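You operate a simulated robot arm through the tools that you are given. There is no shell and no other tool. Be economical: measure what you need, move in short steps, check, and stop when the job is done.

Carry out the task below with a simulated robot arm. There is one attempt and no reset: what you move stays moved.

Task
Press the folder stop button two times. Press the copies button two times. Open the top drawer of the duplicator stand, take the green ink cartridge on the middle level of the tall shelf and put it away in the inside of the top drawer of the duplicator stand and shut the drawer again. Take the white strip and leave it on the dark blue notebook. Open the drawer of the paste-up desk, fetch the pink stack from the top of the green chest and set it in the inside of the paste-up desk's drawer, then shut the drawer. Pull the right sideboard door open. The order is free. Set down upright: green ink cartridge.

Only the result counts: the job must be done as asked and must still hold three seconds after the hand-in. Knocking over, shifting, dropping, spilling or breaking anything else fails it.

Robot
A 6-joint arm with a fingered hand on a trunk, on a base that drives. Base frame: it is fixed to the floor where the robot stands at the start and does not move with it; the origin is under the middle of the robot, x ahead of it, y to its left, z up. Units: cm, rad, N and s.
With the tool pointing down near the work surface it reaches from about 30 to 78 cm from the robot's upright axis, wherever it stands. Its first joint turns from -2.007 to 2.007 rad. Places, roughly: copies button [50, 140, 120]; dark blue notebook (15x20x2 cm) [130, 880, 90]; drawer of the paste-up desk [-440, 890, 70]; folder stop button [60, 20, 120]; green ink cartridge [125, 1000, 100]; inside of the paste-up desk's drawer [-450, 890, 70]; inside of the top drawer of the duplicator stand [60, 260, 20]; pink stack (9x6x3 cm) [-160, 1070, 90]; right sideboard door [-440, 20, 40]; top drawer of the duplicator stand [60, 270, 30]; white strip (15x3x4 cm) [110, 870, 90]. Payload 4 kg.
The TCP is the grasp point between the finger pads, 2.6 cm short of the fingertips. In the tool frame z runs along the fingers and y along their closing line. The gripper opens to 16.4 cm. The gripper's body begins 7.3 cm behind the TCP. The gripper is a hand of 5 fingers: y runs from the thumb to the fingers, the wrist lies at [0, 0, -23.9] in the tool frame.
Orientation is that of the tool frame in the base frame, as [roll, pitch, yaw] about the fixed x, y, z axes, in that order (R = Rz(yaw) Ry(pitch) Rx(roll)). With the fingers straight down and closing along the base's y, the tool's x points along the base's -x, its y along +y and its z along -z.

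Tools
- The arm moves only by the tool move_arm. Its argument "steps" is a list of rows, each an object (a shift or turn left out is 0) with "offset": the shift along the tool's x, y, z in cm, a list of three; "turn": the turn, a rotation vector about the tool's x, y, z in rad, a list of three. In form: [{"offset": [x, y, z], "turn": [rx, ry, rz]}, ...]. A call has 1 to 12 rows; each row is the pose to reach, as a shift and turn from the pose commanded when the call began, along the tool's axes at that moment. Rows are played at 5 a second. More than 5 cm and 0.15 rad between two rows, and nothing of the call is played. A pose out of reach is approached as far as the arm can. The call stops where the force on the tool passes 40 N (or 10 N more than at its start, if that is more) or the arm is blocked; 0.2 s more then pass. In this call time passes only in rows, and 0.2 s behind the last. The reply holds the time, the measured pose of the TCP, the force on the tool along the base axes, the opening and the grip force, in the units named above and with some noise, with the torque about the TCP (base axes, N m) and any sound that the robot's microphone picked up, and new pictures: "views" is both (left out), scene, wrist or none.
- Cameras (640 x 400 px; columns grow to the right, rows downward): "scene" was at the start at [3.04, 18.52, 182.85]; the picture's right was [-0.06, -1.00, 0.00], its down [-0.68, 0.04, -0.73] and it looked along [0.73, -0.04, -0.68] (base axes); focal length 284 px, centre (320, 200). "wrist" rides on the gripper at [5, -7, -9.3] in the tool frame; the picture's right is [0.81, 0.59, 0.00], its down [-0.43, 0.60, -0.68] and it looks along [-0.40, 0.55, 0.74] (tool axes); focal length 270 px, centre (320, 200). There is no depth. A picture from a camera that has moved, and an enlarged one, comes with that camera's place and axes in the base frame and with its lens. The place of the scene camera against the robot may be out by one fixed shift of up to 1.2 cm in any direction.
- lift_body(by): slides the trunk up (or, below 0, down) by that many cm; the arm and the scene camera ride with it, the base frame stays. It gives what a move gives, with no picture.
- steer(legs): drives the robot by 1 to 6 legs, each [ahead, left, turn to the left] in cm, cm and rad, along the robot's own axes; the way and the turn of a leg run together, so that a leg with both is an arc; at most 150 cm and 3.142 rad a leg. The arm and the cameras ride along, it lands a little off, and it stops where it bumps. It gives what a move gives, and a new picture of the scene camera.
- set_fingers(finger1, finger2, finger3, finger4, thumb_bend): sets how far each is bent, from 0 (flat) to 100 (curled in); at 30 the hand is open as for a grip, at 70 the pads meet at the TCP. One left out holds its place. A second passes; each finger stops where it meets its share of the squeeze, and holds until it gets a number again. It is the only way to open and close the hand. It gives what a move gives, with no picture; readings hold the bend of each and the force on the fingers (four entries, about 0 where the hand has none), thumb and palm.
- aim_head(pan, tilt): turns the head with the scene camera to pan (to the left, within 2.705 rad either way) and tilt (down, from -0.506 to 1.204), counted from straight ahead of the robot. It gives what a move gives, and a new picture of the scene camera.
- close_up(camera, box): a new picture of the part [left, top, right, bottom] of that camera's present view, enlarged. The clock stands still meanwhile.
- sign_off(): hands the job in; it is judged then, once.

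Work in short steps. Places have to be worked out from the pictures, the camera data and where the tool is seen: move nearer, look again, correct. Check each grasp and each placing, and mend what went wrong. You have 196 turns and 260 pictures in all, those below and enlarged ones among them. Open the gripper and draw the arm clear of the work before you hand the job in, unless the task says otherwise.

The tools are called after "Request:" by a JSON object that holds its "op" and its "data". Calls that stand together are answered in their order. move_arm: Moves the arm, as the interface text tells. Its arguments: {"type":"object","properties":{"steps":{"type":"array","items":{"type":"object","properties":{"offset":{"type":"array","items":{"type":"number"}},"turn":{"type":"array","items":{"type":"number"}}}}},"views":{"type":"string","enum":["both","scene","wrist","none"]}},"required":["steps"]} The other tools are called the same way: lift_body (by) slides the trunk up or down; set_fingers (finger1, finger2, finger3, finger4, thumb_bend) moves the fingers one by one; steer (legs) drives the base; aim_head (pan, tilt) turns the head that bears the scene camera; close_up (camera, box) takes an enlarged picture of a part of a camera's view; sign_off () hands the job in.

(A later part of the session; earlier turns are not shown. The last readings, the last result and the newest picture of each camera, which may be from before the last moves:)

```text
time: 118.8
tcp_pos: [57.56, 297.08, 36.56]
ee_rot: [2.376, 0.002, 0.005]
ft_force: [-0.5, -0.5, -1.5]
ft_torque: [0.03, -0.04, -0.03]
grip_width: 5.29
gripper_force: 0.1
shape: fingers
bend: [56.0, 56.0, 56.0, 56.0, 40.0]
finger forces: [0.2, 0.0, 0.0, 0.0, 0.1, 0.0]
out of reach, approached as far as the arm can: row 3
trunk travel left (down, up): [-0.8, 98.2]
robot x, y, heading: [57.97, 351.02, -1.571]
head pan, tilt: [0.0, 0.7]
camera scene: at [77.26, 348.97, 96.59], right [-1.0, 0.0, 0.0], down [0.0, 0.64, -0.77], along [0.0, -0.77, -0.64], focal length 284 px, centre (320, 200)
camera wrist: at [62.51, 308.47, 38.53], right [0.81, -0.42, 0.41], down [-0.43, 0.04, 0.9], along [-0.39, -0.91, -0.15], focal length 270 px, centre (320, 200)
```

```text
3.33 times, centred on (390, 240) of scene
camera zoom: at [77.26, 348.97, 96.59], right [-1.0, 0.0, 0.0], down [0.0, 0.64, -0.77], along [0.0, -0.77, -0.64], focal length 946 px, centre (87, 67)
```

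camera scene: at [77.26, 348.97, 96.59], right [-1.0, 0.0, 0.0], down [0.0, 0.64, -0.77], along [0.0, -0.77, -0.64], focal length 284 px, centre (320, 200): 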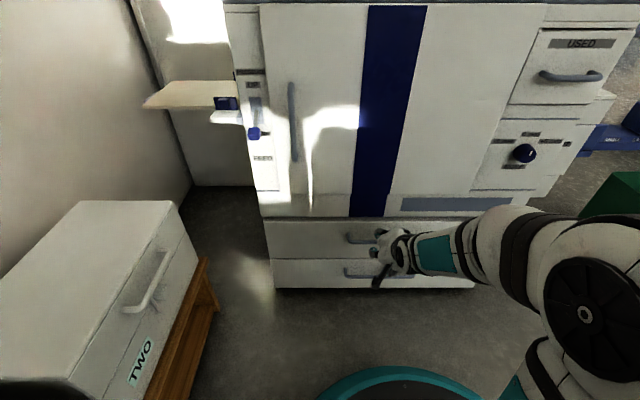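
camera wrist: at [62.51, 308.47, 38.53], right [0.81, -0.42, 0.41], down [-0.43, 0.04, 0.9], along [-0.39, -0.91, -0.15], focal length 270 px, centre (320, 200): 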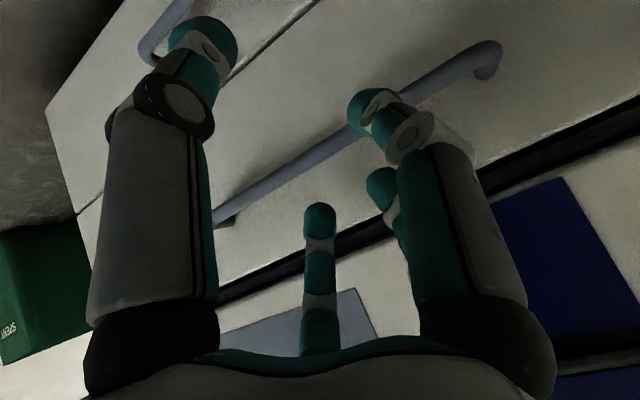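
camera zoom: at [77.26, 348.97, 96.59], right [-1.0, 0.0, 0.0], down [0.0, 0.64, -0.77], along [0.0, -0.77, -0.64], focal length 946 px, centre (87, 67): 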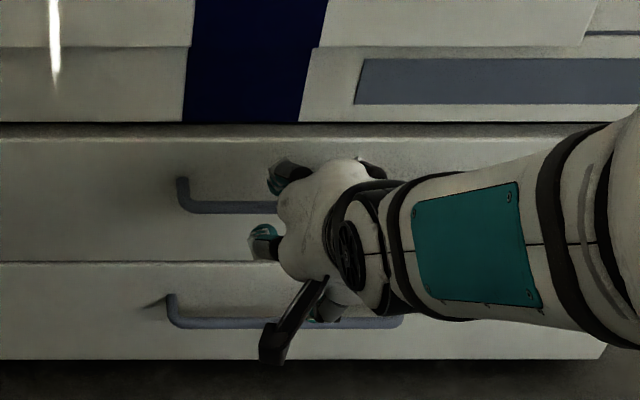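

The wrist view puts the bar at about (57, 290.3, 32.4). I narrow the fingers to 60 and close the gap, watching the force.

Request:
{"op": "set_fingers", "data": {"finger1": 60, "finger2": 60, "finger3": 60, "finger4": 60}}

Request:
{"op": "move_arm", "data": {"steps": [{"offset": [0, 2, 1]}, {"offset": [0, 2, 3]}, {"offset": [0, 2, 5]}, {"offset": [0, 2, 6]}, {"offset": [0, 2, 6.8]}], "views": "wrist"}}

Request:
{"op": "close_up", "data": {"camera": "scene", "box": [310, 180, 470, 300]}}

```text
time: 119.8
tcp_pos: [57.48, 296.99, 36.6]
ee_rot: [2.375, 0.003, 0.005]
ft_force: [-0.7, -0.8, 0.0]
ft_torque: [0.01, 0.03, 0.01]
grip_width: 5.19
gripper_force: 0.0
shape: fingers
bend: [60.0, 60.0, 60.0, 60.0, 40.0]
finger forces: [0.1, 0.0, 0.1, 0.0, 0.1, 0.0]
trunk travel left (down, up): [-0.8, 98.2]
robot x, y, heading: [58.02, 351.12, -1.571]
head pan, tilt: [0.0, 0.7]
```

```text
time: 120.4
tcp_pos: [57.62, 294.01, 36.22]
ee_rot: [2.376, 0.002, 0.006]
ft_force: [0.7, 15.3, 14.9]
ft_torque: [0.22, -0.1, 0.11]
grip_width: 5.14
gripper_force: 11.8
shape: fingers
bend: [60.0, 60.0, 60.0, 60.0, 40.0]
finger forces: [13.5, 0.1, 0.1, 9.0, 0.1, 0.0]
trunk travel left (down, up): [-0.8, 98.2]
robot x, y, heading: [57.69, 350.95, -1.574]
head pan, tilt: [0.0, 0.7]
stopped in row 2: the force on the tool passed its limit at 77 N (the readings are from after the stop); the commanded pose is now the measured one
camera wrist: at [62.59, 305.51, 38.28], right [0.81, -0.42, 0.41], down [-0.43, 0.04, 0.9], along [-0.39, -0.91, -0.15], focal length 270 px, centre (320, 200)
```

wrist: 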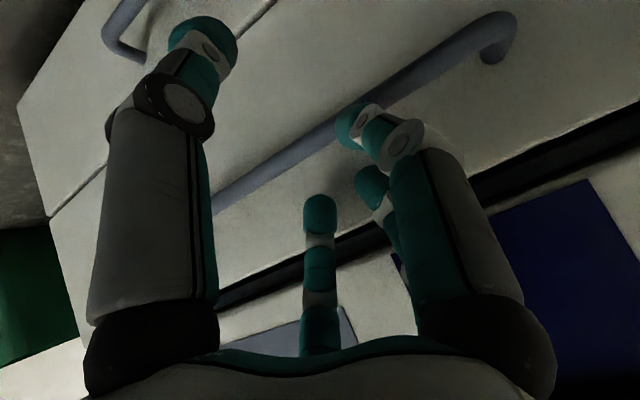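

```text
3.33 times, centred on (390, 240) of scene
camera zoom: at [77.26, 349.12, 96.62], right [-1.0, 0.0, 0.0], down [0.0, 0.64, -0.77], along [0.0, -0.77, -0.64], focal length 946 px, centre (87, 67)
```

zoom: 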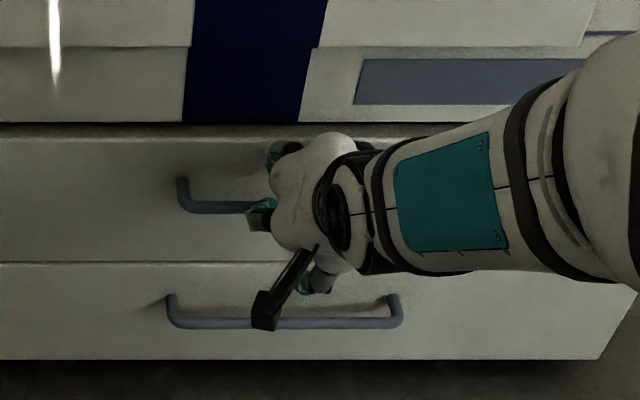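

Fingers 1 and 4 hit the bar tip-on. I back off, open the fingers a bit more, and come in slightly lower so that they pass over the bar.

Request:
{"op": "move_arm", "data": {"steps": [{"offset": [0, 0, -2.5]}], "views": "none"}}

Request:
{"op": "set_fingers", "data": {"finger1": 48, "finger2": 48, "finger3": 48, "finger4": 48}}

Request:
{"op": "move_arm", "data": {"steps": [{"offset": [0, -0.9, 1]}, {"offset": [0, -0.9, 2.2]}, {"offset": [0, -0.9, 3.2]}, {"offset": [0, -0.9, 4.2]}, {"offset": [0, -0.9, 5]}], "views": "wrist"}}

```text
time: 120.8
tcp_pos: [57.55, 295.58, 37.89]
ee_rot: [2.377, 0.002, 0.005]
ft_force: [0.6, 0.5, 0.1]
ft_torque: [0.02, 0.01, 0.05]
grip_width: 5.16
gripper_force: 0.1
shape: fingers
bend: [60.0, 60.0, 60.0, 60.0, 40.0]
finger forces: [0.0, 0.0, 0.0, 0.1, 0.1, 0.1]
trunk travel left (down, up): [-0.8, 98.2]
robot x, y, heading: [58.07, 351.45, -1.567]
head pan, tilt: [0.0, 0.7]
```

```text
time: 121.8
tcp_pos: [57.66, 295.5, 37.99]
ee_rot: [2.377, 0.001, 0.005]
ft_force: [0.9, 0.1, -0.1]
ft_torque: [-0.01, 0.02, 0.03]
grip_width: 5.82
gripper_force: 0.0
shape: fingers
bend: [48.0, 48.0, 48.0, 48.0, 40.0]
finger forces: [0.0, 0.1, 0.1, 0.0, 0.0, 0.0]
trunk travel left (down, up): [-0.8, 98.2]
robot x, y, heading: [57.77, 350.86, -1.572]
head pan, tilt: [0.0, 0.7]
```

```text
time: 123.0
tcp_pos: [57.59, 293.07, 33.61]
ee_rot: [2.38, 0.003, 0.006]
ft_force: [-0.5, 25.2, 5.3]
ft_torque: [-0.09, -0.02, 0.03]
grip_width: 5.82
gripper_force: 12.2
shape: fingers
bend: [48.0, 53.0, 53.0, 48.0, 40.0]
finger forces: [0.0, 12.4, 12.4, 0.0, 0.0, 0.0]
trunk travel left (down, up): [-0.8, 98.2]
robot x, y, heading: [58.12, 351.16, -1.571]
head pan, tilt: [0.0, 0.7]
camera wrist: at [62.59, 304.52, 35.67], right [0.81, -0.42, 0.4], down [-0.43, 0.03, 0.9], along [-0.39, -0.91, -0.15], focal length 270 px, centre (320, 200)
```

wrist: 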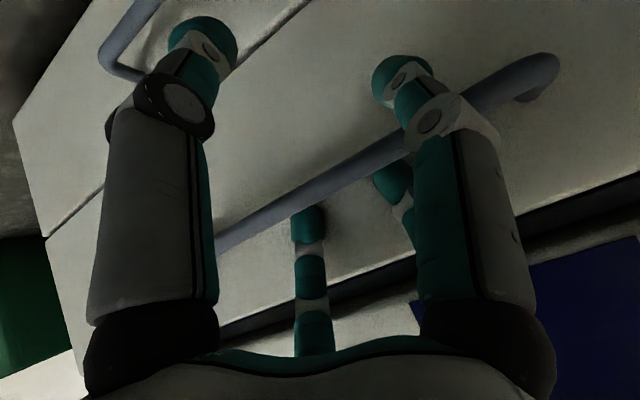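

The hand is radial: fingers 2 and 3 oppose the thumb, while 1 and 4 sit at the sides. I zoom in on fingers 2/3 at the bar.

Request:
{"op": "close_up", "data": {"camera": "wrist", "box": [240, 80, 480, 280]}}

```text
2.00 times, centred on (360, 180) of wrist
camera zoom: at [62.59, 304.52, 35.67], right [0.81, -0.42, 0.4], down [-0.43, 0.03, 0.9], along [-0.39, -0.91, -0.15], focal length 541 px, centre (240, 240)
```

zoom: 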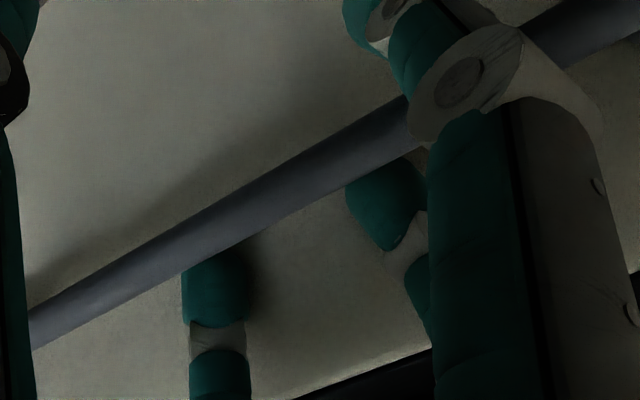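

Fingers 2 and 3 are behind the bar. I close the thumb and these two fingers on it.

Request:
{"op": "set_fingers", "data": {"finger2": 72, "finger3": 72, "thumb_bend": 72}}

Request:
{"op": "close_up", "data": {"camera": "wrist", "box": [140, 40, 480, 280]}}

```text
time: 124.0
tcp_pos: [57.6, 292.9, 33.73]
ee_rot: [2.377, 0.002, 0.005]
ft_force: [0.7, -3.3, -0.6]
ft_torque: [-0.03, -0.01, 0.01]
grip_width: 3.6
gripper_force: 2.0
shape: fingers
bend: [48.0, 71.0, 71.0, 48.0, 69.0]
finger forces: [0.0, 0.0, 0.0, 0.1, 4.1, 0.1]
trunk travel left (down, up): [-0.8, 98.2]
robot x, y, heading: [58.06, 351.12, -1.575]
head pan, tilt: [0.0, 0.7]
```

```text
1.67 times, centred on (310, 160) of wrist
camera zoom: at [62.58, 304.33, 35.72], right [0.81, -0.42, 0.41], down [-0.43, 0.04, 0.9], along [-0.39, -0.91, -0.15], focal length 450 px, centre (337, 267)
```

zoom: 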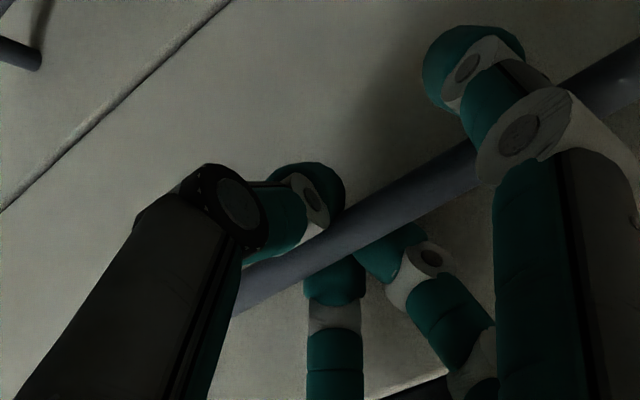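

The bar is captured. I squeeze a bit more and pull by driving back.

Request:
{"op": "set_fingers", "data": {"finger2": 80, "finger3": 80, "thumb_bend": 74}}

Request:
{"op": "steer", "data": {"legs": [[-6, 0, 0]]}}

Request:
{"op": "close_up", "data": {"camera": "wrist", "box": [140, 40, 480, 280]}}

```text
time: 125.0
tcp_pos: [57.62, 292.92, 33.72]
ee_rot: [2.379, 0.003, 0.005]
ft_force: [-0.1, 0.1, -6.1]
ft_torque: [0.04, -0.01, 0.0]
grip_width: 3.66
gripper_force: 5.4
shape: fingers
bend: [48.0, 75.0, 75.0, 48.0, 68.0]
finger forces: [1.1, 0.1, 0.0, 1.4, 8.6, 0.0]
trunk travel left (down, up): [-0.8, 98.2]
robot x, y, heading: [57.83, 350.95, -1.571]
head pan, tilt: [0.0, 0.7]
```

```text
time: 125.9
tcp_pos: [57.69, 298.91, 33.62]
ee_rot: [2.379, 0.002, 0.004]
ft_force: [0.1, -0.1, -8.0]
ft_torque: [0.01, -0.01, -0.01]
grip_width: 3.64
gripper_force: 5.7
shape: fingers
bend: [48.0, 76.0, 76.0, 48.0, 68.0]
finger forces: [1.4, 0.0, 0.0, 1.7, 8.9, 0.0]
trunk travel left (down, up): [-0.8, 98.2]
robot x, y, heading: [57.7, 357.33, -1.571]
head pan, tilt: [0.0, 0.7]
camera scene: at [77.26, 354.87, 96.58], right [-1.0, 0.0, 0.0], down [0.0, 0.64, -0.76], along [0.0, -0.76, -0.64], focal length 284 px, centre (320, 200)
```

scene: 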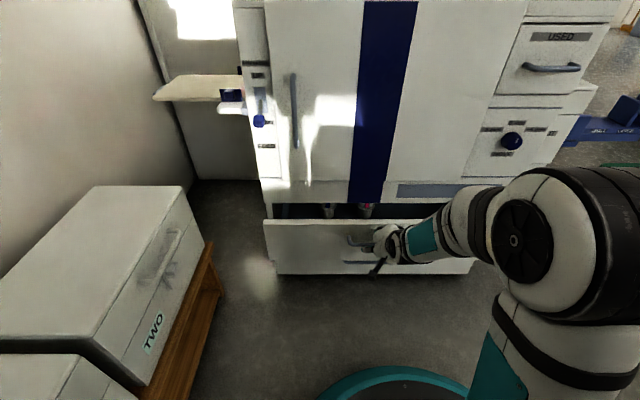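

```text
1.67 times, centred on (310, 160) of wrist
camera zoom: at [62.58, 310.31, 35.68], right [0.81, -0.42, 0.41], down [-0.43, 0.04, 0.9], along [-0.39, -0.91, -0.15], focal length 450 px, centre (337, 267)
```

zoom: 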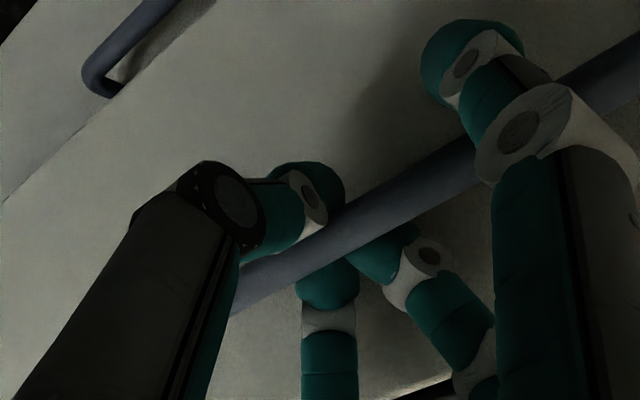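

The drawer follows, and there are items inside it. I pull another 16 cm.

Request:
{"op": "steer", "data": {"legs": [[-16, 0, 0]]}}

Request:
{"op": "close_up", "data": {"camera": "scene", "box": [240, 150, 480, 300]}}

```text
time: 127.4
tcp_pos: [57.64, 315.04, 33.67]
ee_rot: [2.378, -0.001, 0.006]
ft_force: [-2.8, -1.3, -8.1]
ft_torque: [0.02, 0.03, -0.04]
grip_width: 3.64
gripper_force: 5.4
shape: fingers
bend: [48.0, 76.0, 76.0, 48.0, 68.0]
finger forces: [1.3, 0.0, 0.0, 1.6, 9.0, 0.0]
trunk travel left (down, up): [-0.8, 98.2]
robot x, y, heading: [58.12, 372.98, -1.571]
head pan, tilt: [0.0, 0.7]
camera scene: at [77.26, 370.95, 96.58], right [-1.0, 0.0, 0.0], down [0.0, 0.64, -0.76], along [0.0, -0.76, -0.64], focal length 284 px, centre (320, 200)
```

scene: 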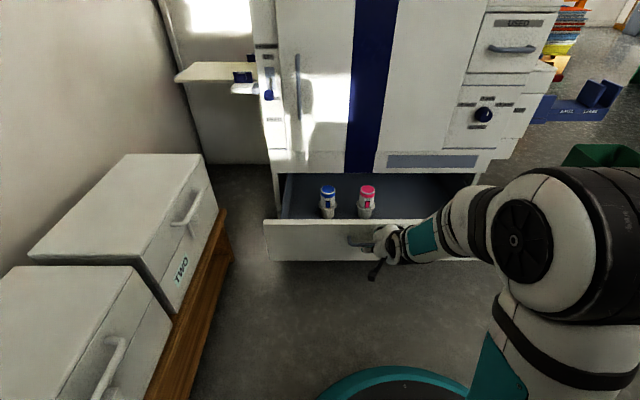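

```text
2.67 times, centred on (360, 225) of scene
camera zoom: at [77.26, 370.95, 96.58], right [-1.0, 0.0, 0.0], down [0.0, 0.64, -0.76], along [0.0, -0.76, -0.64], focal length 757 px, centre (213, 133)
```

zoom: 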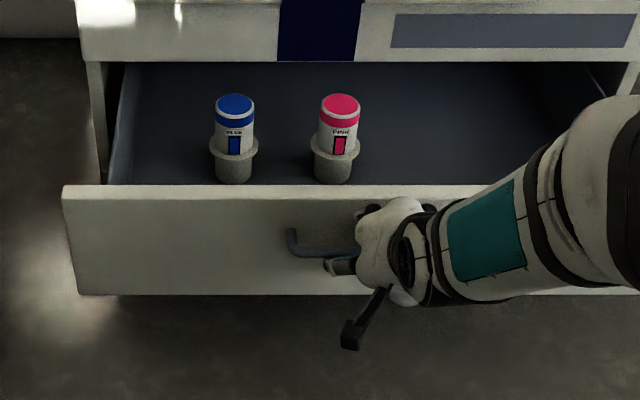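

The drawer is open about 22 cm with blue and pink cartridges in it. I release the bar and back the hand out the way it came.

Request:
{"op": "set_fingers", "data": {"finger2": 48, "finger3": 48, "thumb_bend": 40}}

Request:
{"op": "move_arm", "data": {"steps": [{"offset": [0, 0, -1.5]}, {"offset": [0, 0, -3.5]}, {"offset": [0, 0, -5.5]}], "views": "wrist"}}

```text
time: 128.4
tcp_pos: [57.62, 315.01, 33.6]
ee_rot: [2.379, 0.002, 0.005]
ft_force: [-0.7, 0.1, 0.3]
ft_torque: [0.02, -0.02, -0.03]
grip_width: 5.82
gripper_force: 0.0
shape: fingers
bend: [48.0, 48.0, 48.0, 48.0, 40.0]
finger forces: [0.0, 0.0, 0.0, 0.0, 0.0, 0.0]
trunk travel left (down, up): [-0.8, 98.2]
robot x, y, heading: [58.25, 373.02, -1.573]
head pan, tilt: [0.0, 0.7]
```

```text
time: 129.2
tcp_pos: [57.59, 318.71, 37.73]
ee_rot: [2.379, -0.001, 0.004]
ft_force: [-0.8, -1.6, 0.1]
ft_torque: [0.01, -0.03, -0.01]
grip_width: 5.83
gripper_force: 0.2
shape: fingers
bend: [48.0, 48.0, 48.0, 48.0, 40.0]
finger forces: [0.0, 0.0, 0.0, 0.1, 0.1, 0.0]
trunk travel left (down, up): [-0.8, 98.2]
robot x, y, heading: [57.45, 372.87, -1.576]
head pan, tilt: [0.0, 0.7]
camera wrist: at [62.62, 330.27, 39.69], right [0.81, -0.42, 0.41], down [-0.43, 0.04, 0.9], along [-0.39, -0.91, -0.15], focal length 270 px, centre (320, 200)
```

wrist: 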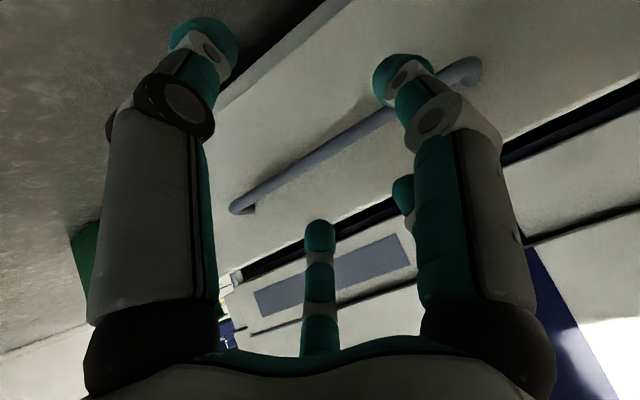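

Free of the handle. I raise the trunk, then look for the way to the y≈900 area.

Request:
{"op": "lift_body", "data": {"by": 40}}

Request:
{"op": "lift_body", "data": {"by": 40}}

Request:
{"op": "aim_head", "data": {"pan": -1.57, "tilt": 0.5}}

Request:
{"op": "aim_head", "data": {"pan": -2.5, "tilt": 0.45}}

```text
time: 133.0
tcp_pos: [57.61, 318.77, 77.58]
ee_rot: [2.379, 0.001, 0.003]
ft_force: [-0.4, -0.1, -0.5]
ft_torque: [0.0, 0.0, 0.0]
grip_width: 5.84
gripper_force: 0.1
shape: fingers
bend: [48.0, 48.0, 48.0, 48.0, 40.0]
finger forces: [0.0, 0.0, 0.0, 0.0, 0.1, 0.0]
trunk travel left (down, up): [-40.8, 58.2]
robot x, y, heading: [58.02, 373.14, -1.572]
head pan, tilt: [0.0, 0.7]
```

```text
time: 136.8
tcp_pos: [57.65, 318.68, 117.7]
ee_rot: [2.379, 0.003, 0.006]
ft_force: [-0.5, 0.0, -0.3]
ft_torque: [0.01, 0.01, 0.01]
grip_width: 5.83
gripper_force: 0.0
shape: fingers
bend: [48.0, 48.0, 48.0, 48.0, 40.0]
finger forces: [0.1, 0.0, 0.0, 0.1, 0.1, 0.1]
trunk travel left (down, up): [-80.8, 18.2]
robot x, y, heading: [58.09, 372.91, -1.572]
head pan, tilt: [0.0, 0.7]
```

```text
time: 138.5
tcp_pos: [57.6, 318.74, 117.55]
ee_rot: [2.38, 0.002, 0.005]
ft_force: [0.2, -0.1, 0.4]
ft_torque: [-0.01, -0.01, -0.01]
grip_width: 5.84
gripper_force: 0.2
shape: fingers
bend: [48.0, 48.0, 48.0, 48.0, 40.0]
finger forces: [0.0, 0.0, 0.0, 0.0, 0.0, 0.0]
trunk travel left (down, up): [-80.8, 18.2]
robot x, y, heading: [58.06, 372.9, -1.571]
head pan, tilt: [-1.571, 0.499]
camera scene: at [68.17, 379.49, 178.35], right [0.0, 1.0, 0.0], down [0.48, 0.0, -0.88], along [-0.88, 0.0, -0.48], focal length 284 px, centre (320, 200)
```

scene: 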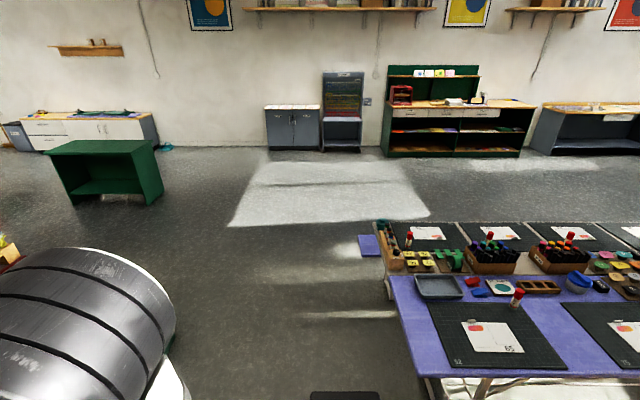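

```text
time: 139.7
tcp_pos: [57.63, 318.66, 117.72]
ee_rot: [2.379, 0.001, 0.004]
ft_force: [-0.6, -0.6, 0.2]
ft_torque: [-0.03, 0.0, 0.0]
grip_width: 5.82
gripper_force: 0.0
shape: fingers
bend: [48.0, 48.0, 48.0, 48.0, 40.0]
finger forces: [0.0, 0.0, 0.1, 0.0, 0.0, 0.0]
trunk travel left (down, up): [-80.8, 18.2]
robot x, y, heading: [57.88, 373.35, -1.571]
head pan, tilt: [-2.499, 0.45]
camera scene: at [71.76, 386.85, 178.8], right [0.8, 0.6, 0.0], down [0.26, -0.35, -0.9], along [-0.54, 0.72, -0.44], focal length 284 px, centre (320, 200)
```

scene: 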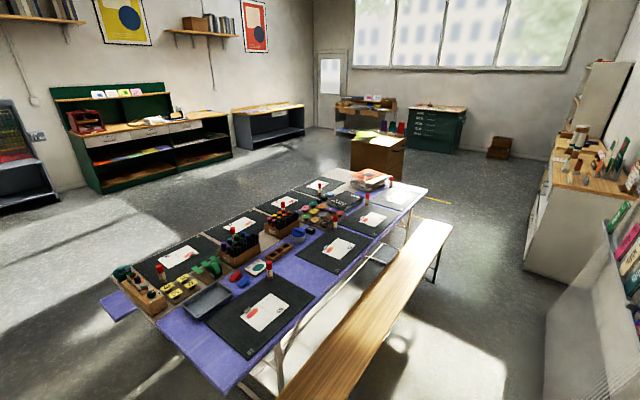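

I'll go first to the paste-up desk. I drive -x along y≈368, turn to face +y, and proceed along x≈-155.

Request:
{"op": "steer", "data": {"legs": [[4, 0, 0], [0, -150, 0], [0, -65, 0], [0, 0, 3.1416], [130, 0, 0]]}}

Request:
{"op": "aim_head", "data": {"pan": 0.2, "tilt": 0.4}}

```text
refused: 3.1416 is not a number from -3.14159 to 3.14159
```

```text
time: 142.1
tcp_pos: [57.63, 318.74, 117.68]
ee_rot: [2.379, 0.001, 0.005]
ft_force: [-0.1, -0.4, 0.1]
ft_torque: [0.02, -0.03, -0.02]
grip_width: 5.8
gripper_force: 0.1
shape: fingers
bend: [48.0, 48.0, 48.0, 48.0, 40.0]
finger forces: [0.0, 0.0, 0.1, 0.0, 0.1, 0.0]
trunk travel left (down, up): [-80.8, 18.2]
robot x, y, heading: [57.82, 373.01, -1.569]
head pan, tilt: [0.201, 0.4]
camera scene: at [79.11, 370.41, 179.27], right [-0.98, -0.2, 0.0], down [-0.08, 0.38, -0.92], along [0.18, -0.9, -0.39], focal length 284 px, centre (320, 200)
```

scene: 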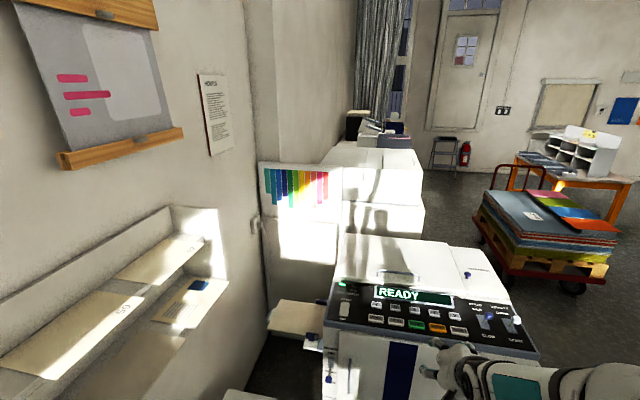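

Angle slightly over the limit; I retry.

Request:
{"op": "steer", "data": {"legs": [[4, 0, 0], [0, -150, 0], [0, -65, 0], [0, 0, 3.14], [130, 0, 0]]}}

```text
time: 166.7
tcp_pos: [-155.54, 555.71, 117.78]
ee_rot: [2.378, 0.002, 3.136]
ft_force: [-0.1, -0.1, 0.1]
ft_torque: [0.02, -0.01, 0.01]
grip_width: 5.82
gripper_force: 0.1
shape: fingers
bend: [48.0, 48.0, 48.0, 48.0, 40.0]
finger forces: [0.0, 0.0, 0.1, 0.0, 0.0, 0.0]
trunk travel left (down, up): [-80.8, 18.2]
robot x, y, heading: [-156.32, 501.71, 1.562]
head pan, tilt: [0.201, 0.4]
camera scene: at [-175.95, 505.04, 179.27], right [0.98, 0.19, 0.0], down [0.07, -0.38, -0.92], along [-0.18, 0.9, -0.39], focal length 284 px, centre (320, 200)
```

scene: 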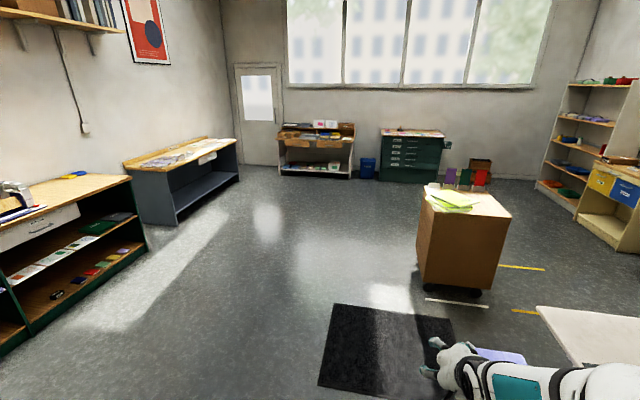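

The way is clear. The paste-up desk is the grey-blue one with the wood top on the left wall. I strafe left, drive up to y≈890, and turn to face -x.

Request:
{"op": "steer", "data": {"legs": [[0, 145, 0.008], [150, 0, 0], [150, 0, 0], [85, 0, 0], [0, 0, 1.571]]}}

```text
time: 195.8
tcp_pos: [-356.25, 887.08, 117.75]
ee_rot: [2.379, 0.002, -1.564]
ft_force: [0.5, 1.5, -0.4]
ft_torque: [0.02, 0.01, 0.0]
grip_width: 5.84
gripper_force: 0.0
shape: fingers
bend: [48.0, 48.0, 48.0, 48.0, 40.0]
finger forces: [0.0, 0.0, 0.0, 0.1, 0.0, 0.0]
trunk travel left (down, up): [-80.8, 18.2]
robot x, y, heading: [-302.11, 886.95, -3.139]
head pan, tilt: [0.201, 0.4]
camera scene: at [-304.31, 866.89, 179.27], right [-0.2, 0.98, 0.0], down [0.38, 0.08, -0.92], along [-0.9, -0.18, -0.39], focal length 284 px, centre (320, 200)
```

scene: 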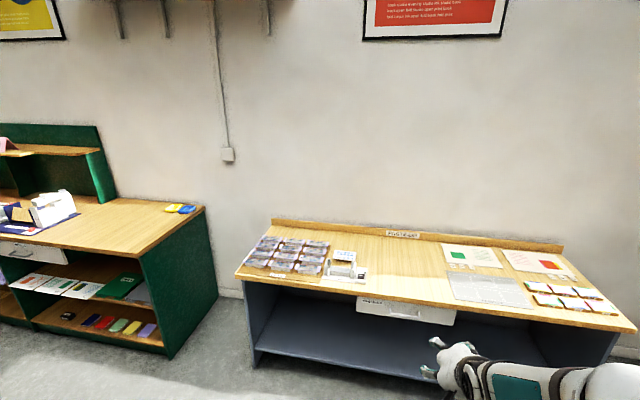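

The desk drawer is visible. I zoom in.

Request:
{"op": "close_up", "data": {"camera": "scene", "box": [320, 260, 500, 360]}}

```text
3.56 times, centred on (410, 310) of scene
camera zoom: at [-304.31, 866.89, 179.27], right [-0.2, 0.98, 0.0], down [0.38, 0.08, -0.92], along [-0.9, -0.18, -0.39], focal length 1009 px, centre (0, -191)
```

zoom: 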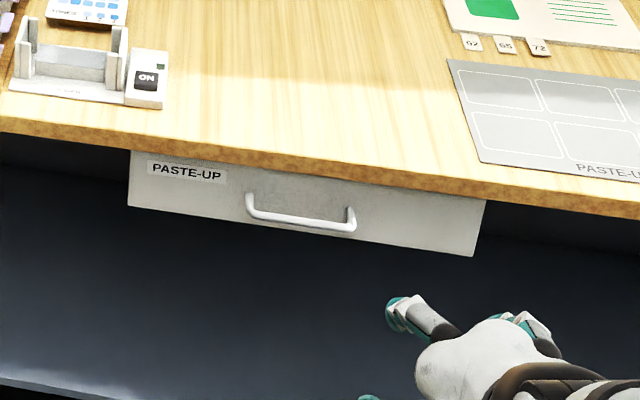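

The handle is at about (-418, 887, 72), under the desktop edge. I extend a bit, level the hand to about 10° down, lower the trunk, and drive nearer.

Request:
{"op": "move_arm", "data": {"steps": [{"offset": [0, 2.2, 2.1]}, {"offset": [0, 4.3, 4.1]}], "views": "none"}}

Request:
{"op": "move_arm", "data": {"steps": [{"turn": [-0.15, 0, 0]}, {"turn": [-0.3, 0, 0]}, {"turn": [-0.45, 0, 0]}, {"turn": [-0.6, 0, 0]}, {"turn": [-0.63, 0, 0]}], "views": "none"}}

Request:
{"op": "lift_body", "data": {"by": -40}}

Request:
{"op": "steer", "data": {"legs": [[36, 0, 0]]}}

```text
time: 196.4
tcp_pos: [-362.48, 887.09, 117.56]
ee_rot: [2.379, 0.0, -1.567]
ft_force: [-0.1, 0.0, 0.2]
ft_torque: [0.02, 0.02, 0.03]
grip_width: 5.85
gripper_force: 0.0
shape: fingers
bend: [48.0, 48.0, 48.0, 48.0, 40.0]
finger forces: [0.1, 0.1, 0.0, 0.1, 0.0, 0.0]
trunk travel left (down, up): [-80.8, 18.2]
robot x, y, heading: [-301.9, 886.6, -3.141]
head pan, tilt: [0.201, 0.4]
```

```text
time: 197.6
tcp_pos: [-362.21, 887.15, 117.67]
ee_rot: [1.749, 0.002, -1.566]
ft_force: [-0.2, 0.7, 0.5]
ft_torque: [-0.02, 0.0, -0.02]
grip_width: 5.8
gripper_force: 0.0
shape: fingers
bend: [48.0, 48.0, 48.0, 48.0, 40.0]
finger forces: [0.1, 0.0, 0.0, 0.1, 0.0, 0.0]
trunk travel left (down, up): [-80.8, 18.2]
robot x, y, heading: [-301.91, 886.88, -3.143]
head pan, tilt: [0.201, 0.4]
```

```text
time: 201.4
tcp_pos: [-362.23, 887.19, 77.72]
ee_rot: [1.749, 0.0, -1.567]
ft_force: [0.6, 0.3, -0.3]
ft_torque: [-0.01, 0.01, -0.04]
grip_width: 5.82
gripper_force: 0.1
shape: fingers
bend: [48.0, 48.0, 48.0, 48.0, 40.0]
finger forces: [0.0, 0.0, 0.1, 0.1, 0.1, 0.0]
trunk travel left (down, up): [-40.8, 58.2]
robot x, y, heading: [-302.12, 887.12, -3.146]
head pan, tilt: [0.201, 0.4]
```

```text
time: 203.8
tcp_pos: [-398.44, 887.17, 77.7]
ee_rot: [1.749, 0.002, -1.565]
ft_force: [0.3, -0.5, -0.7]
ft_torque: [-0.03, -0.01, 0.02]
grip_width: 5.82
gripper_force: 0.2
shape: fingers
bend: [48.0, 48.0, 48.0, 48.0, 40.0]
finger forces: [0.0, 0.0, 0.0, 0.1, 0.0, 0.1]
trunk travel left (down, up): [-40.8, 58.2]
robot x, y, heading: [-337.91, 886.71, -3.14]
head pan, tilt: [0.201, 0.4]
camera scene: at [-340.52, 866.88, 139.27], right [-0.2, 0.98, 0.0], down [0.38, 0.08, -0.92], along [-0.9, -0.18, -0.39], focal length 284 px, centre (320, 200)
```

scene: 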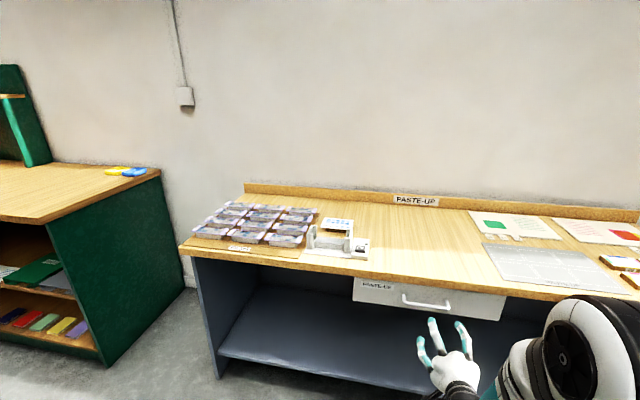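

I take wrist and scene close-ups to triangulate the handle.

Request:
{"op": "close_up", "data": {"camera": "wrist", "box": [0, 0, 640, 400]}}

Request:
{"op": "close_up", "data": {"camera": "scene", "box": [340, 250, 520, 390]}}

```text
1.00 times, centred on (320, 200) of wrist (not enlarged: the box is as wide or as high as the picture)
camera zoom: at [-388.03, 882.1, 72.56], right [-0.1, -0.81, 0.58], down [0.56, 0.43, 0.71], along [-0.82, 0.39, 0.41], focal length 270 px, centre (320, 200)
```

zoom: 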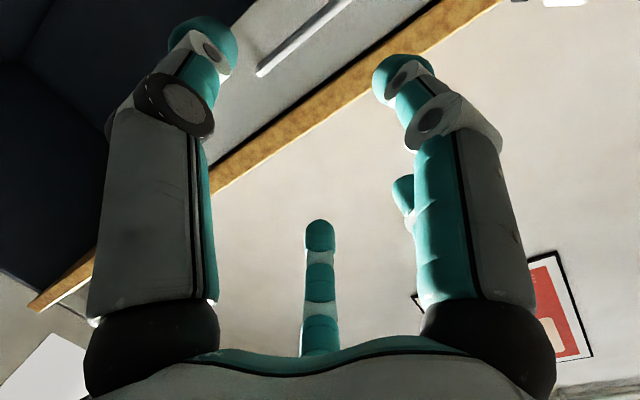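

```text
2.86 times, centred on (430, 320) of scene
camera zoom: at [-340.52, 866.88, 139.27], right [-0.2, 0.98, 0.0], down [0.38, 0.08, -0.92], along [-0.9, -0.18, -0.39], focal length 811 px, centre (6, -143)
```

zoom: 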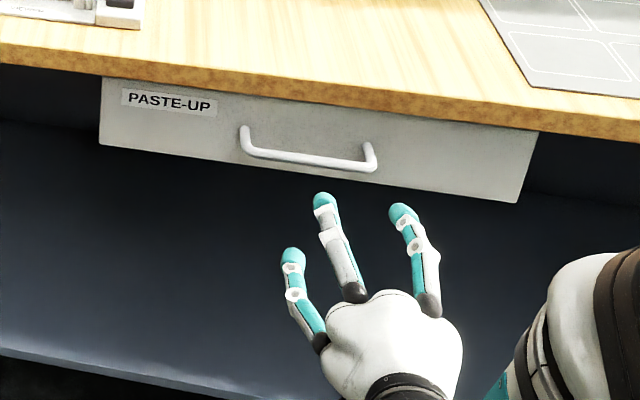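

Bar: y 879.6–893.3, x≈-419, z≈71; the desktop edge is behind it. I lower 7 cm, drive 12 cm closer, and approach with the same relative pose as before.

Request:
{"op": "lift_body", "data": {"by": -7.2}}

Request:
{"op": "steer", "data": {"legs": [[11, 0, 0]]}}

Request:
{"op": "close_up", "data": {"camera": "wrist", "box": [0, 0, 640, 400]}}

```text
time: 204.8
tcp_pos: [-398.5, 887.18, 70.5]
ee_rot: [1.75, 0.002, -1.566]
ft_force: [0.1, 0.0, 0.3]
ft_torque: [-0.03, 0.0, 0.02]
grip_width: 5.85
gripper_force: 0.1
shape: fingers
bend: [48.0, 48.0, 48.0, 48.0, 40.0]
finger forces: [0.0, 0.0, 0.0, 0.0, 0.0, 0.0]
trunk travel left (down, up): [-33.6, 65.4]
robot x, y, heading: [-338.05, 886.99, -3.147]
head pan, tilt: [0.201, 0.4]
```

```text
time: 206.0
tcp_pos: [-409.46, 887.11, 70.6]
ee_rot: [1.748, 0.002, -1.566]
ft_force: [0.1, -0.4, 0.3]
ft_torque: [-0.02, -0.01, 0.01]
grip_width: 5.85
gripper_force: 0.0
shape: fingers
bend: [48.0, 48.0, 48.0, 48.0, 40.0]
finger forces: [0.0, 0.0, 0.0, 0.0, 0.1, 0.1]
trunk travel left (down, up): [-33.6, 65.4]
robot x, y, heading: [-349.29, 886.92, -3.138]
head pan, tilt: [0.201, 0.4]
camera scene: at [-351.52, 866.87, 132.07], right [-0.2, 0.98, 0.0], down [0.38, 0.08, -0.92], along [-0.9, -0.18, -0.39], focal length 284 px, centre (320, 200)
```

scene: 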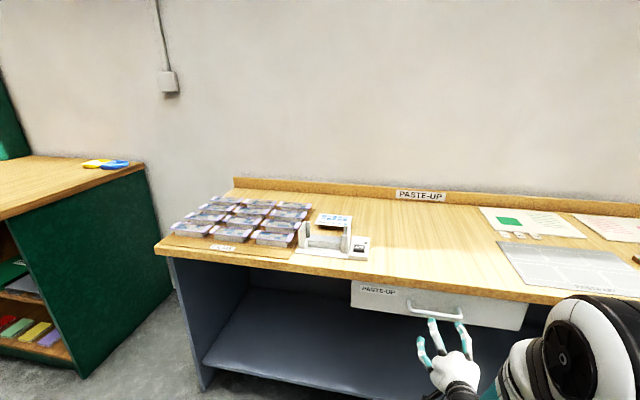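

```text
1.00 times, centred on (320, 200) of wrist (not enlarged: the box is as wide or as high as the picture)
camera zoom: at [-399.04, 882.07, 65.36], right [-0.1, -0.81, 0.58], down [0.56, 0.43, 0.71], along [-0.82, 0.39, 0.41], focal length 270 px, centre (320, 200)
```

zoom: 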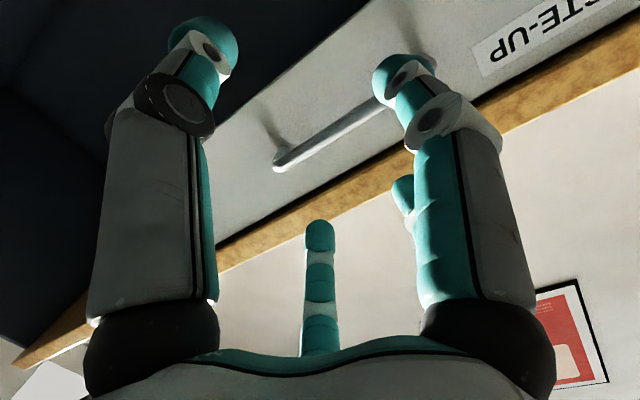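

Bar confirmed at z≈70.6 and y center 886.2. I approach the final 7.4 cm.

Request:
{"op": "move_arm", "data": {"steps": [{"offset": [0.8, 0.4, 2]}, {"offset": [0.8, 0.6, 4]}, {"offset": [0.8, 0.8, 5.5]}, {"offset": [0.8, 0.8, 6.5]}, {"offset": [0.8, 0.8, 7.3]}], "views": "wrist"}}

```text
time: 207.2
tcp_pos: [-416.79, 886.17, 69.97]
ee_rot: [1.749, 0.002, -1.566]
ft_force: [1.2, 0.8, -0.3]
ft_torque: [0.01, 0.02, -0.02]
grip_width: 5.83
gripper_force: 0.1
shape: fingers
bend: [48.0, 48.0, 48.0, 48.0, 40.0]
finger forces: [0.0, 0.0, 0.0, 0.1, 0.1, 0.0]
trunk travel left (down, up): [-33.6, 65.4]
robot x, y, heading: [-349.25, 886.83, -3.139]
head pan, tilt: [0.201, 0.4]
camera wrist: at [-406.42, 881.26, 64.84], right [-0.1, -0.81, 0.58], down [0.56, 0.43, 0.71], along [-0.82, 0.39, 0.41], focal length 270 px, centre (320, 200)
```

wrist: 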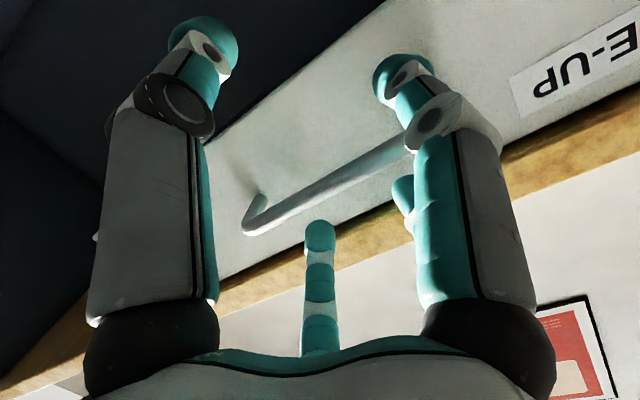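

The fingers are still just above and in front of the bar. I advance 1.6 cm more, slightly lower.

Request:
{"op": "move_arm", "data": {"steps": [{"offset": [0, 0, 0.6]}, {"offset": [0, 0, 1.1]}, {"offset": [0, 0, 1.6]}], "views": "none"}}

Request:
{"op": "close_up", "data": {"camera": "wrist", "box": [220, 80, 480, 280]}}

```text
time: 208.0
tcp_pos: [-418.3, 886.41, 69.66]
ee_rot: [1.748, 0.001, -1.567]
ft_force: [-0.3, 0.2, -1.2]
ft_torque: [-0.01, 0.01, 0.03]
grip_width: 5.84
gripper_force: 0.0
shape: fingers
bend: [48.0, 48.0, 48.0, 48.0, 40.0]
finger forces: [0.0, 0.1, 0.1, 0.1, 0.0, 0.0]
trunk travel left (down, up): [-33.6, 65.4]
robot x, y, heading: [-349.42, 886.51, -3.142]
head pan, tilt: [0.201, 0.4]
```

```text
2.00 times, centred on (350, 180) of wrist
camera zoom: at [-408.0, 881.26, 64.59], right [-0.1, -0.81, 0.58], down [0.56, 0.43, 0.71], along [-0.82, 0.39, 0.41], focal length 541 px, centre (260, 240)
```

zoom: 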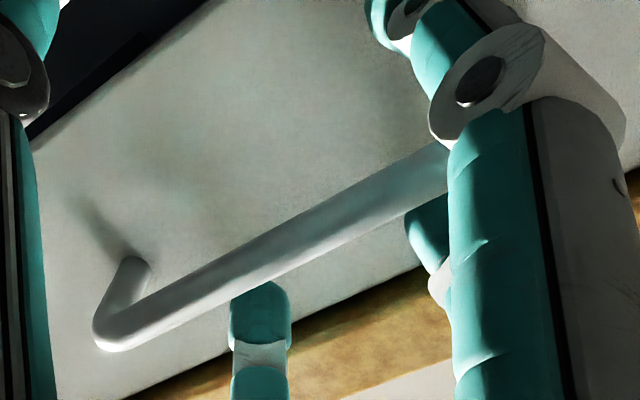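

The tips are tucked behind the bar. I close fingers 2, 3 and the thumb.

Request:
{"op": "set_fingers", "data": {"finger2": 80, "finger3": 80, "thumb_bend": 74}}

Request:
{"op": "close_up", "data": {"camera": "wrist", "box": [140, 40, 480, 280]}}

```text
time: 209.0
tcp_pos: [-418.47, 886.29, 69.82]
ee_rot: [1.748, 0.004, -1.566]
ft_force: [-0.2, -0.7, 9.3]
ft_torque: [0.08, -0.11, -0.17]
grip_width: 3.74
gripper_force: 6.2
shape: fingers
bend: [48.0, 76.0, 76.0, 48.0, 72.0]
finger forces: [0.0, 4.4, 4.4, 3.5, 0.0, 0.1]
trunk travel left (down, up): [-33.6, 65.4]
robot x, y, heading: [-349.39, 887.06, -3.143]
head pan, tilt: [0.201, 0.4]
```

```text
1.67 times, centred on (310, 160) of wrist
camera zoom: at [-407.99, 881.27, 64.68], right [-0.1, -0.81, 0.58], down [0.56, 0.43, 0.7], along [-0.82, 0.39, 0.41], focal length 450 px, centre (337, 267)
```

zoom: 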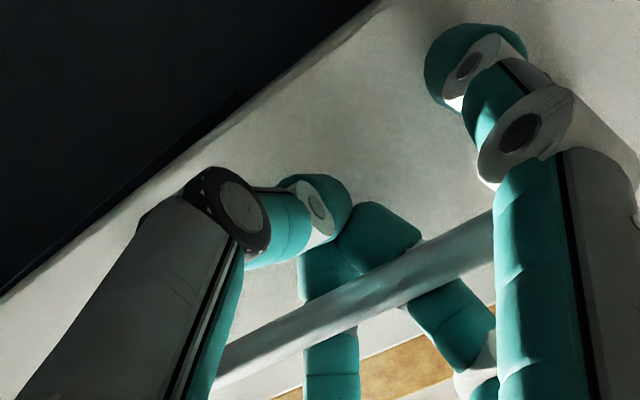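

Hooked. I pull by driving back 20 cm.

Request:
{"op": "steer", "data": {"legs": [[-20, 0, 0]]}}

```text
time: 210.6
tcp_pos: [-398.35, 886.5, 69.75]
ee_rot: [1.748, 0.002, -1.569]
ft_force: [-1.6, -2.9, 9.0]
ft_torque: [-0.01, -0.1, -0.14]
grip_width: 3.74
gripper_force: 5.7
shape: fingers
bend: [48.0, 77.0, 77.0, 48.0, 72.0]
finger forces: [0.1, 4.3, 4.0, 2.5, 0.1, 0.1]
trunk travel left (down, up): [-33.6, 65.4]
robot x, y, heading: [-328.89, 887.02, 3.14]
head pan, tilt: [0.201, 0.4]
camera scene: at [-331.5, 866.86, 132.07], right [-0.2, 0.98, 0.0], down [0.38, 0.08, -0.92], along [-0.9, -0.18, -0.39], focal length 284 px, centre (320, 200)
```

scene: 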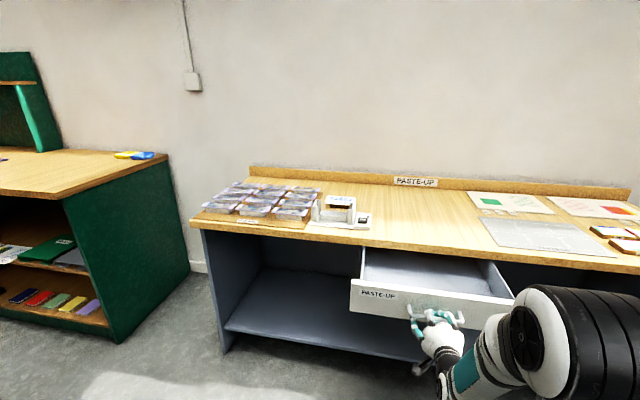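

Drawer is open 20 cm. I pull 5 more for hand room, then release and back out.

Request:
{"op": "steer", "data": {"legs": [[-5, 0, 0]]}}

Request:
{"op": "set_fingers", "data": {"finger2": 48, "finger3": 48, "thumb_bend": 40}}

Request:
{"op": "move_arm", "data": {"steps": [{"offset": [0, 0.3, -1]}, {"offset": [0, 0.3, -3]}, {"offset": [0, 0.3, -6]}], "views": "wrist"}}

```text
time: 211.6
tcp_pos: [-393.44, 886.38, 69.76]
ee_rot: [1.747, 0.0, -1.564]
ft_force: [0.4, -0.3, 7.5]
ft_torque: [0.03, -0.15, -0.23]
grip_width: 3.73
gripper_force: 6.1
shape: fingers
bend: [48.0, 77.0, 77.0, 48.0, 72.0]
finger forces: [0.0, 3.8, 3.9, 4.0, 0.1, 0.0]
trunk travel left (down, up): [-33.6, 65.4]
robot x, y, heading: [-324.39, 886.87, 3.142]
head pan, tilt: [0.201, 0.4]
camera scene: at [-326.56, 866.87, 132.07], right [-0.2, 0.98, 0.0], down [0.38, 0.08, -0.92], along [-0.9, -0.18, -0.39], focal length 284 px, centre (320, 200)
```

scene: 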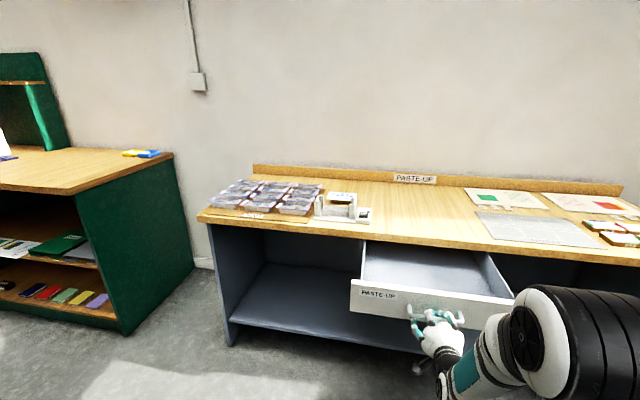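

```text
time: 212.6
tcp_pos: [-393.6, 886.39, 69.81]
ee_rot: [1.745, 0.001, -1.566]
ft_force: [0.5, -0.4, -0.3]
ft_torque: [0.0, 0.01, 0.02]
grip_width: 5.82
gripper_force: 0.1
shape: fingers
bend: [48.0, 48.0, 48.0, 48.0, 40.0]
finger forces: [0.0, 0.0, 0.0, 0.0, 0.1, 0.1]
trunk travel left (down, up): [-33.6, 65.4]
robot x, y, heading: [-324.21, 886.92, 3.142]
head pan, tilt: [0.201, 0.4]
```

```text
time: 213.4
tcp_pos: [-387.58, 886.28, 71.19]
ee_rot: [1.746, 0.002, -1.565]
ft_force: [0.0, -0.9, 0.6]
ft_torque: [-0.01, 0.01, -0.02]
grip_width: 5.84
gripper_force: 0.0
shape: fingers
bend: [48.0, 48.0, 48.0, 48.0, 40.0]
finger forces: [0.1, 0.0, 0.0, 0.0, 0.0, 0.0]
trunk travel left (down, up): [-33.6, 65.4]
robot x, y, heading: [-324.39, 886.35, 3.143]
head pan, tilt: [0.201, 0.4]
camera wrist: at [-377.19, 881.3, 65.95], right [-0.1, -0.81, 0.58], down [0.56, 0.43, 0.71], along [-0.82, 0.39, 0.41], focal length 270 px, centre (320, 200)
```

wrist: 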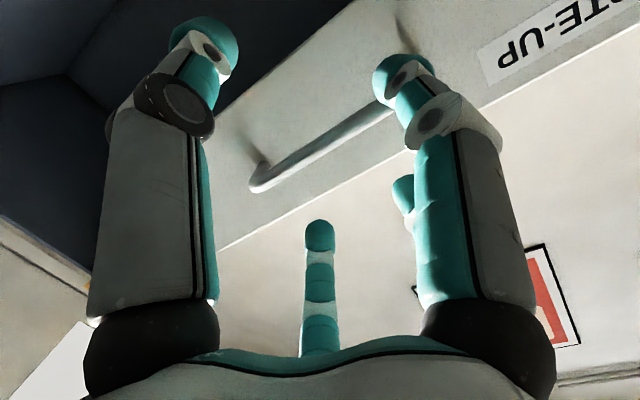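

Released cleanly. I back away, raise the trunk, and turn the tool to point down for picking the pink stack.

Request:
{"op": "steer", "data": {"legs": [[-40, 0, 0]]}}

Request:
{"op": "lift_body", "data": {"by": 40}}

Request:
{"op": "move_arm", "data": {"steps": [{"turn": [0.14, 0, 0]}, {"turn": [0.28, 0, 0]}, {"turn": [0.42, 0, 0]}, {"turn": [0.56, 0, 0]}, {"turn": [0.7, 0, 0]}, {"turn": [0.84, 0, 0]}, {"turn": [0.98, 0, 0]}, {"turn": [1.12, 0, 0]}, {"turn": [1.26, 0, 0]}, {"turn": [1.393, 0, 0]}], "views": "none"}}

Request:
{"op": "steer", "data": {"legs": [[0, 0, -1.571], [0, -122, 0], [100, 0, 0]]}}

```text
time: 215.9
tcp_pos: [-347.28, 886.19, 71.09]
ee_rot: [1.747, 0.001, -1.564]
ft_force: [-1.2, 0.7, -0.3]
ft_torque: [0.0, -0.01, 0.01]
grip_width: 5.85
gripper_force: 0.1
shape: fingers
bend: [48.0, 48.0, 48.0, 48.0, 40.0]
finger forces: [0.1, 0.1, 0.0, 0.0, 0.1, 0.0]
trunk travel left (down, up): [-33.6, 65.4]
robot x, y, heading: [-283.76, 887.23, -3.143]
head pan, tilt: [0.201, 0.4]
camera scene: at [-286.28, 866.89, 132.07], right [-0.2, 0.98, 0.0], down [0.38, 0.08, -0.92], along [-0.9, -0.18, -0.39], focal length 284 px, centre (320, 200)
```

scene: 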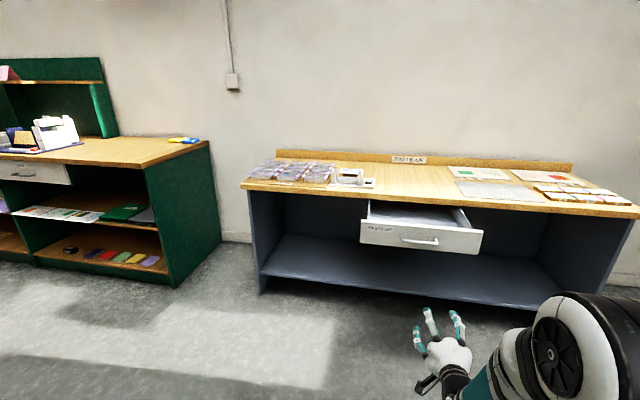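

```text
time: 219.7
tcp_pos: [-347.29, 886.26, 111.12]
ee_rot: [1.746, 0.001, -1.564]
ft_force: [-0.4, 0.8, 0.3]
ft_torque: [-0.03, -0.04, 0.02]
grip_width: 5.83
gripper_force: 0.0
shape: fingers
bend: [48.0, 48.0, 48.0, 48.0, 40.0]
finger forces: [0.0, 0.0, 0.0, 0.0, 0.0, 0.1]
trunk travel left (down, up): [-73.6, 25.4]
robot x, y, heading: [-283.86, 886.79, -3.138]
head pan, tilt: [0.201, 0.4]
```

```text
time: 221.9
tcp_pos: [-347.4, 886.29, 111.01]
ee_rot: [-3.14, 0.002, -1.565]
ft_force: [-0.1, -0.1, 0.1]
ft_torque: [0.01, -0.03, -0.02]
grip_width: 5.84
gripper_force: 0.0
shape: fingers
bend: [48.0, 48.0, 48.0, 48.0, 40.0]
finger forces: [0.0, 0.0, 0.0, 0.1, 0.0, 0.0]
trunk travel left (down, up): [-73.6, 25.4]
robot x, y, heading: [-283.95, 886.66, -3.137]
head pan, tilt: [0.201, 0.4]
```

```text
time: 236.7
tcp_pos: [-161.05, 1049.33, 111.07]
ee_rot: [3.141, 0.003, 3.141]
ft_force: [-0.4, -0.5, 0.0]
ft_torque: [0.0, 0.0, 0.01]
grip_width: 5.83
gripper_force: 0.1
shape: fingers
bend: [48.0, 48.0, 48.0, 48.0, 40.0]
finger forces: [0.1, 0.0, 0.0, 0.1, 0.0, 0.0]
trunk travel left (down, up): [-73.6, 25.4]
robot x, y, heading: [-161.13, 985.74, 1.566]
head pan, tilt: [0.201, 0.4]
camera scene: at [-180.6, 989.6, 172.06], right [0.98, 0.19, 0.0], down [0.08, -0.38, -0.92], along [-0.18, 0.9, -0.39], focal length 284 px, centre (320, 200)
```

scene: 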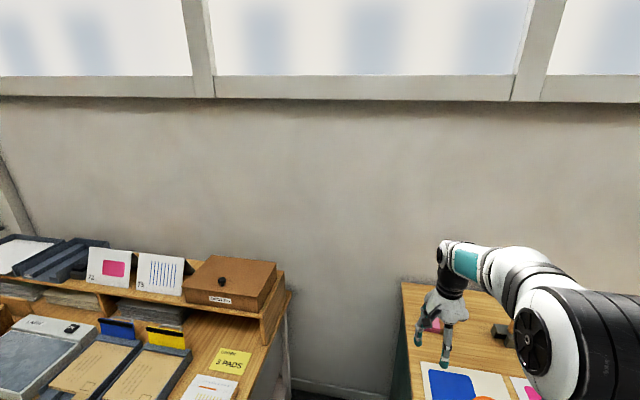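

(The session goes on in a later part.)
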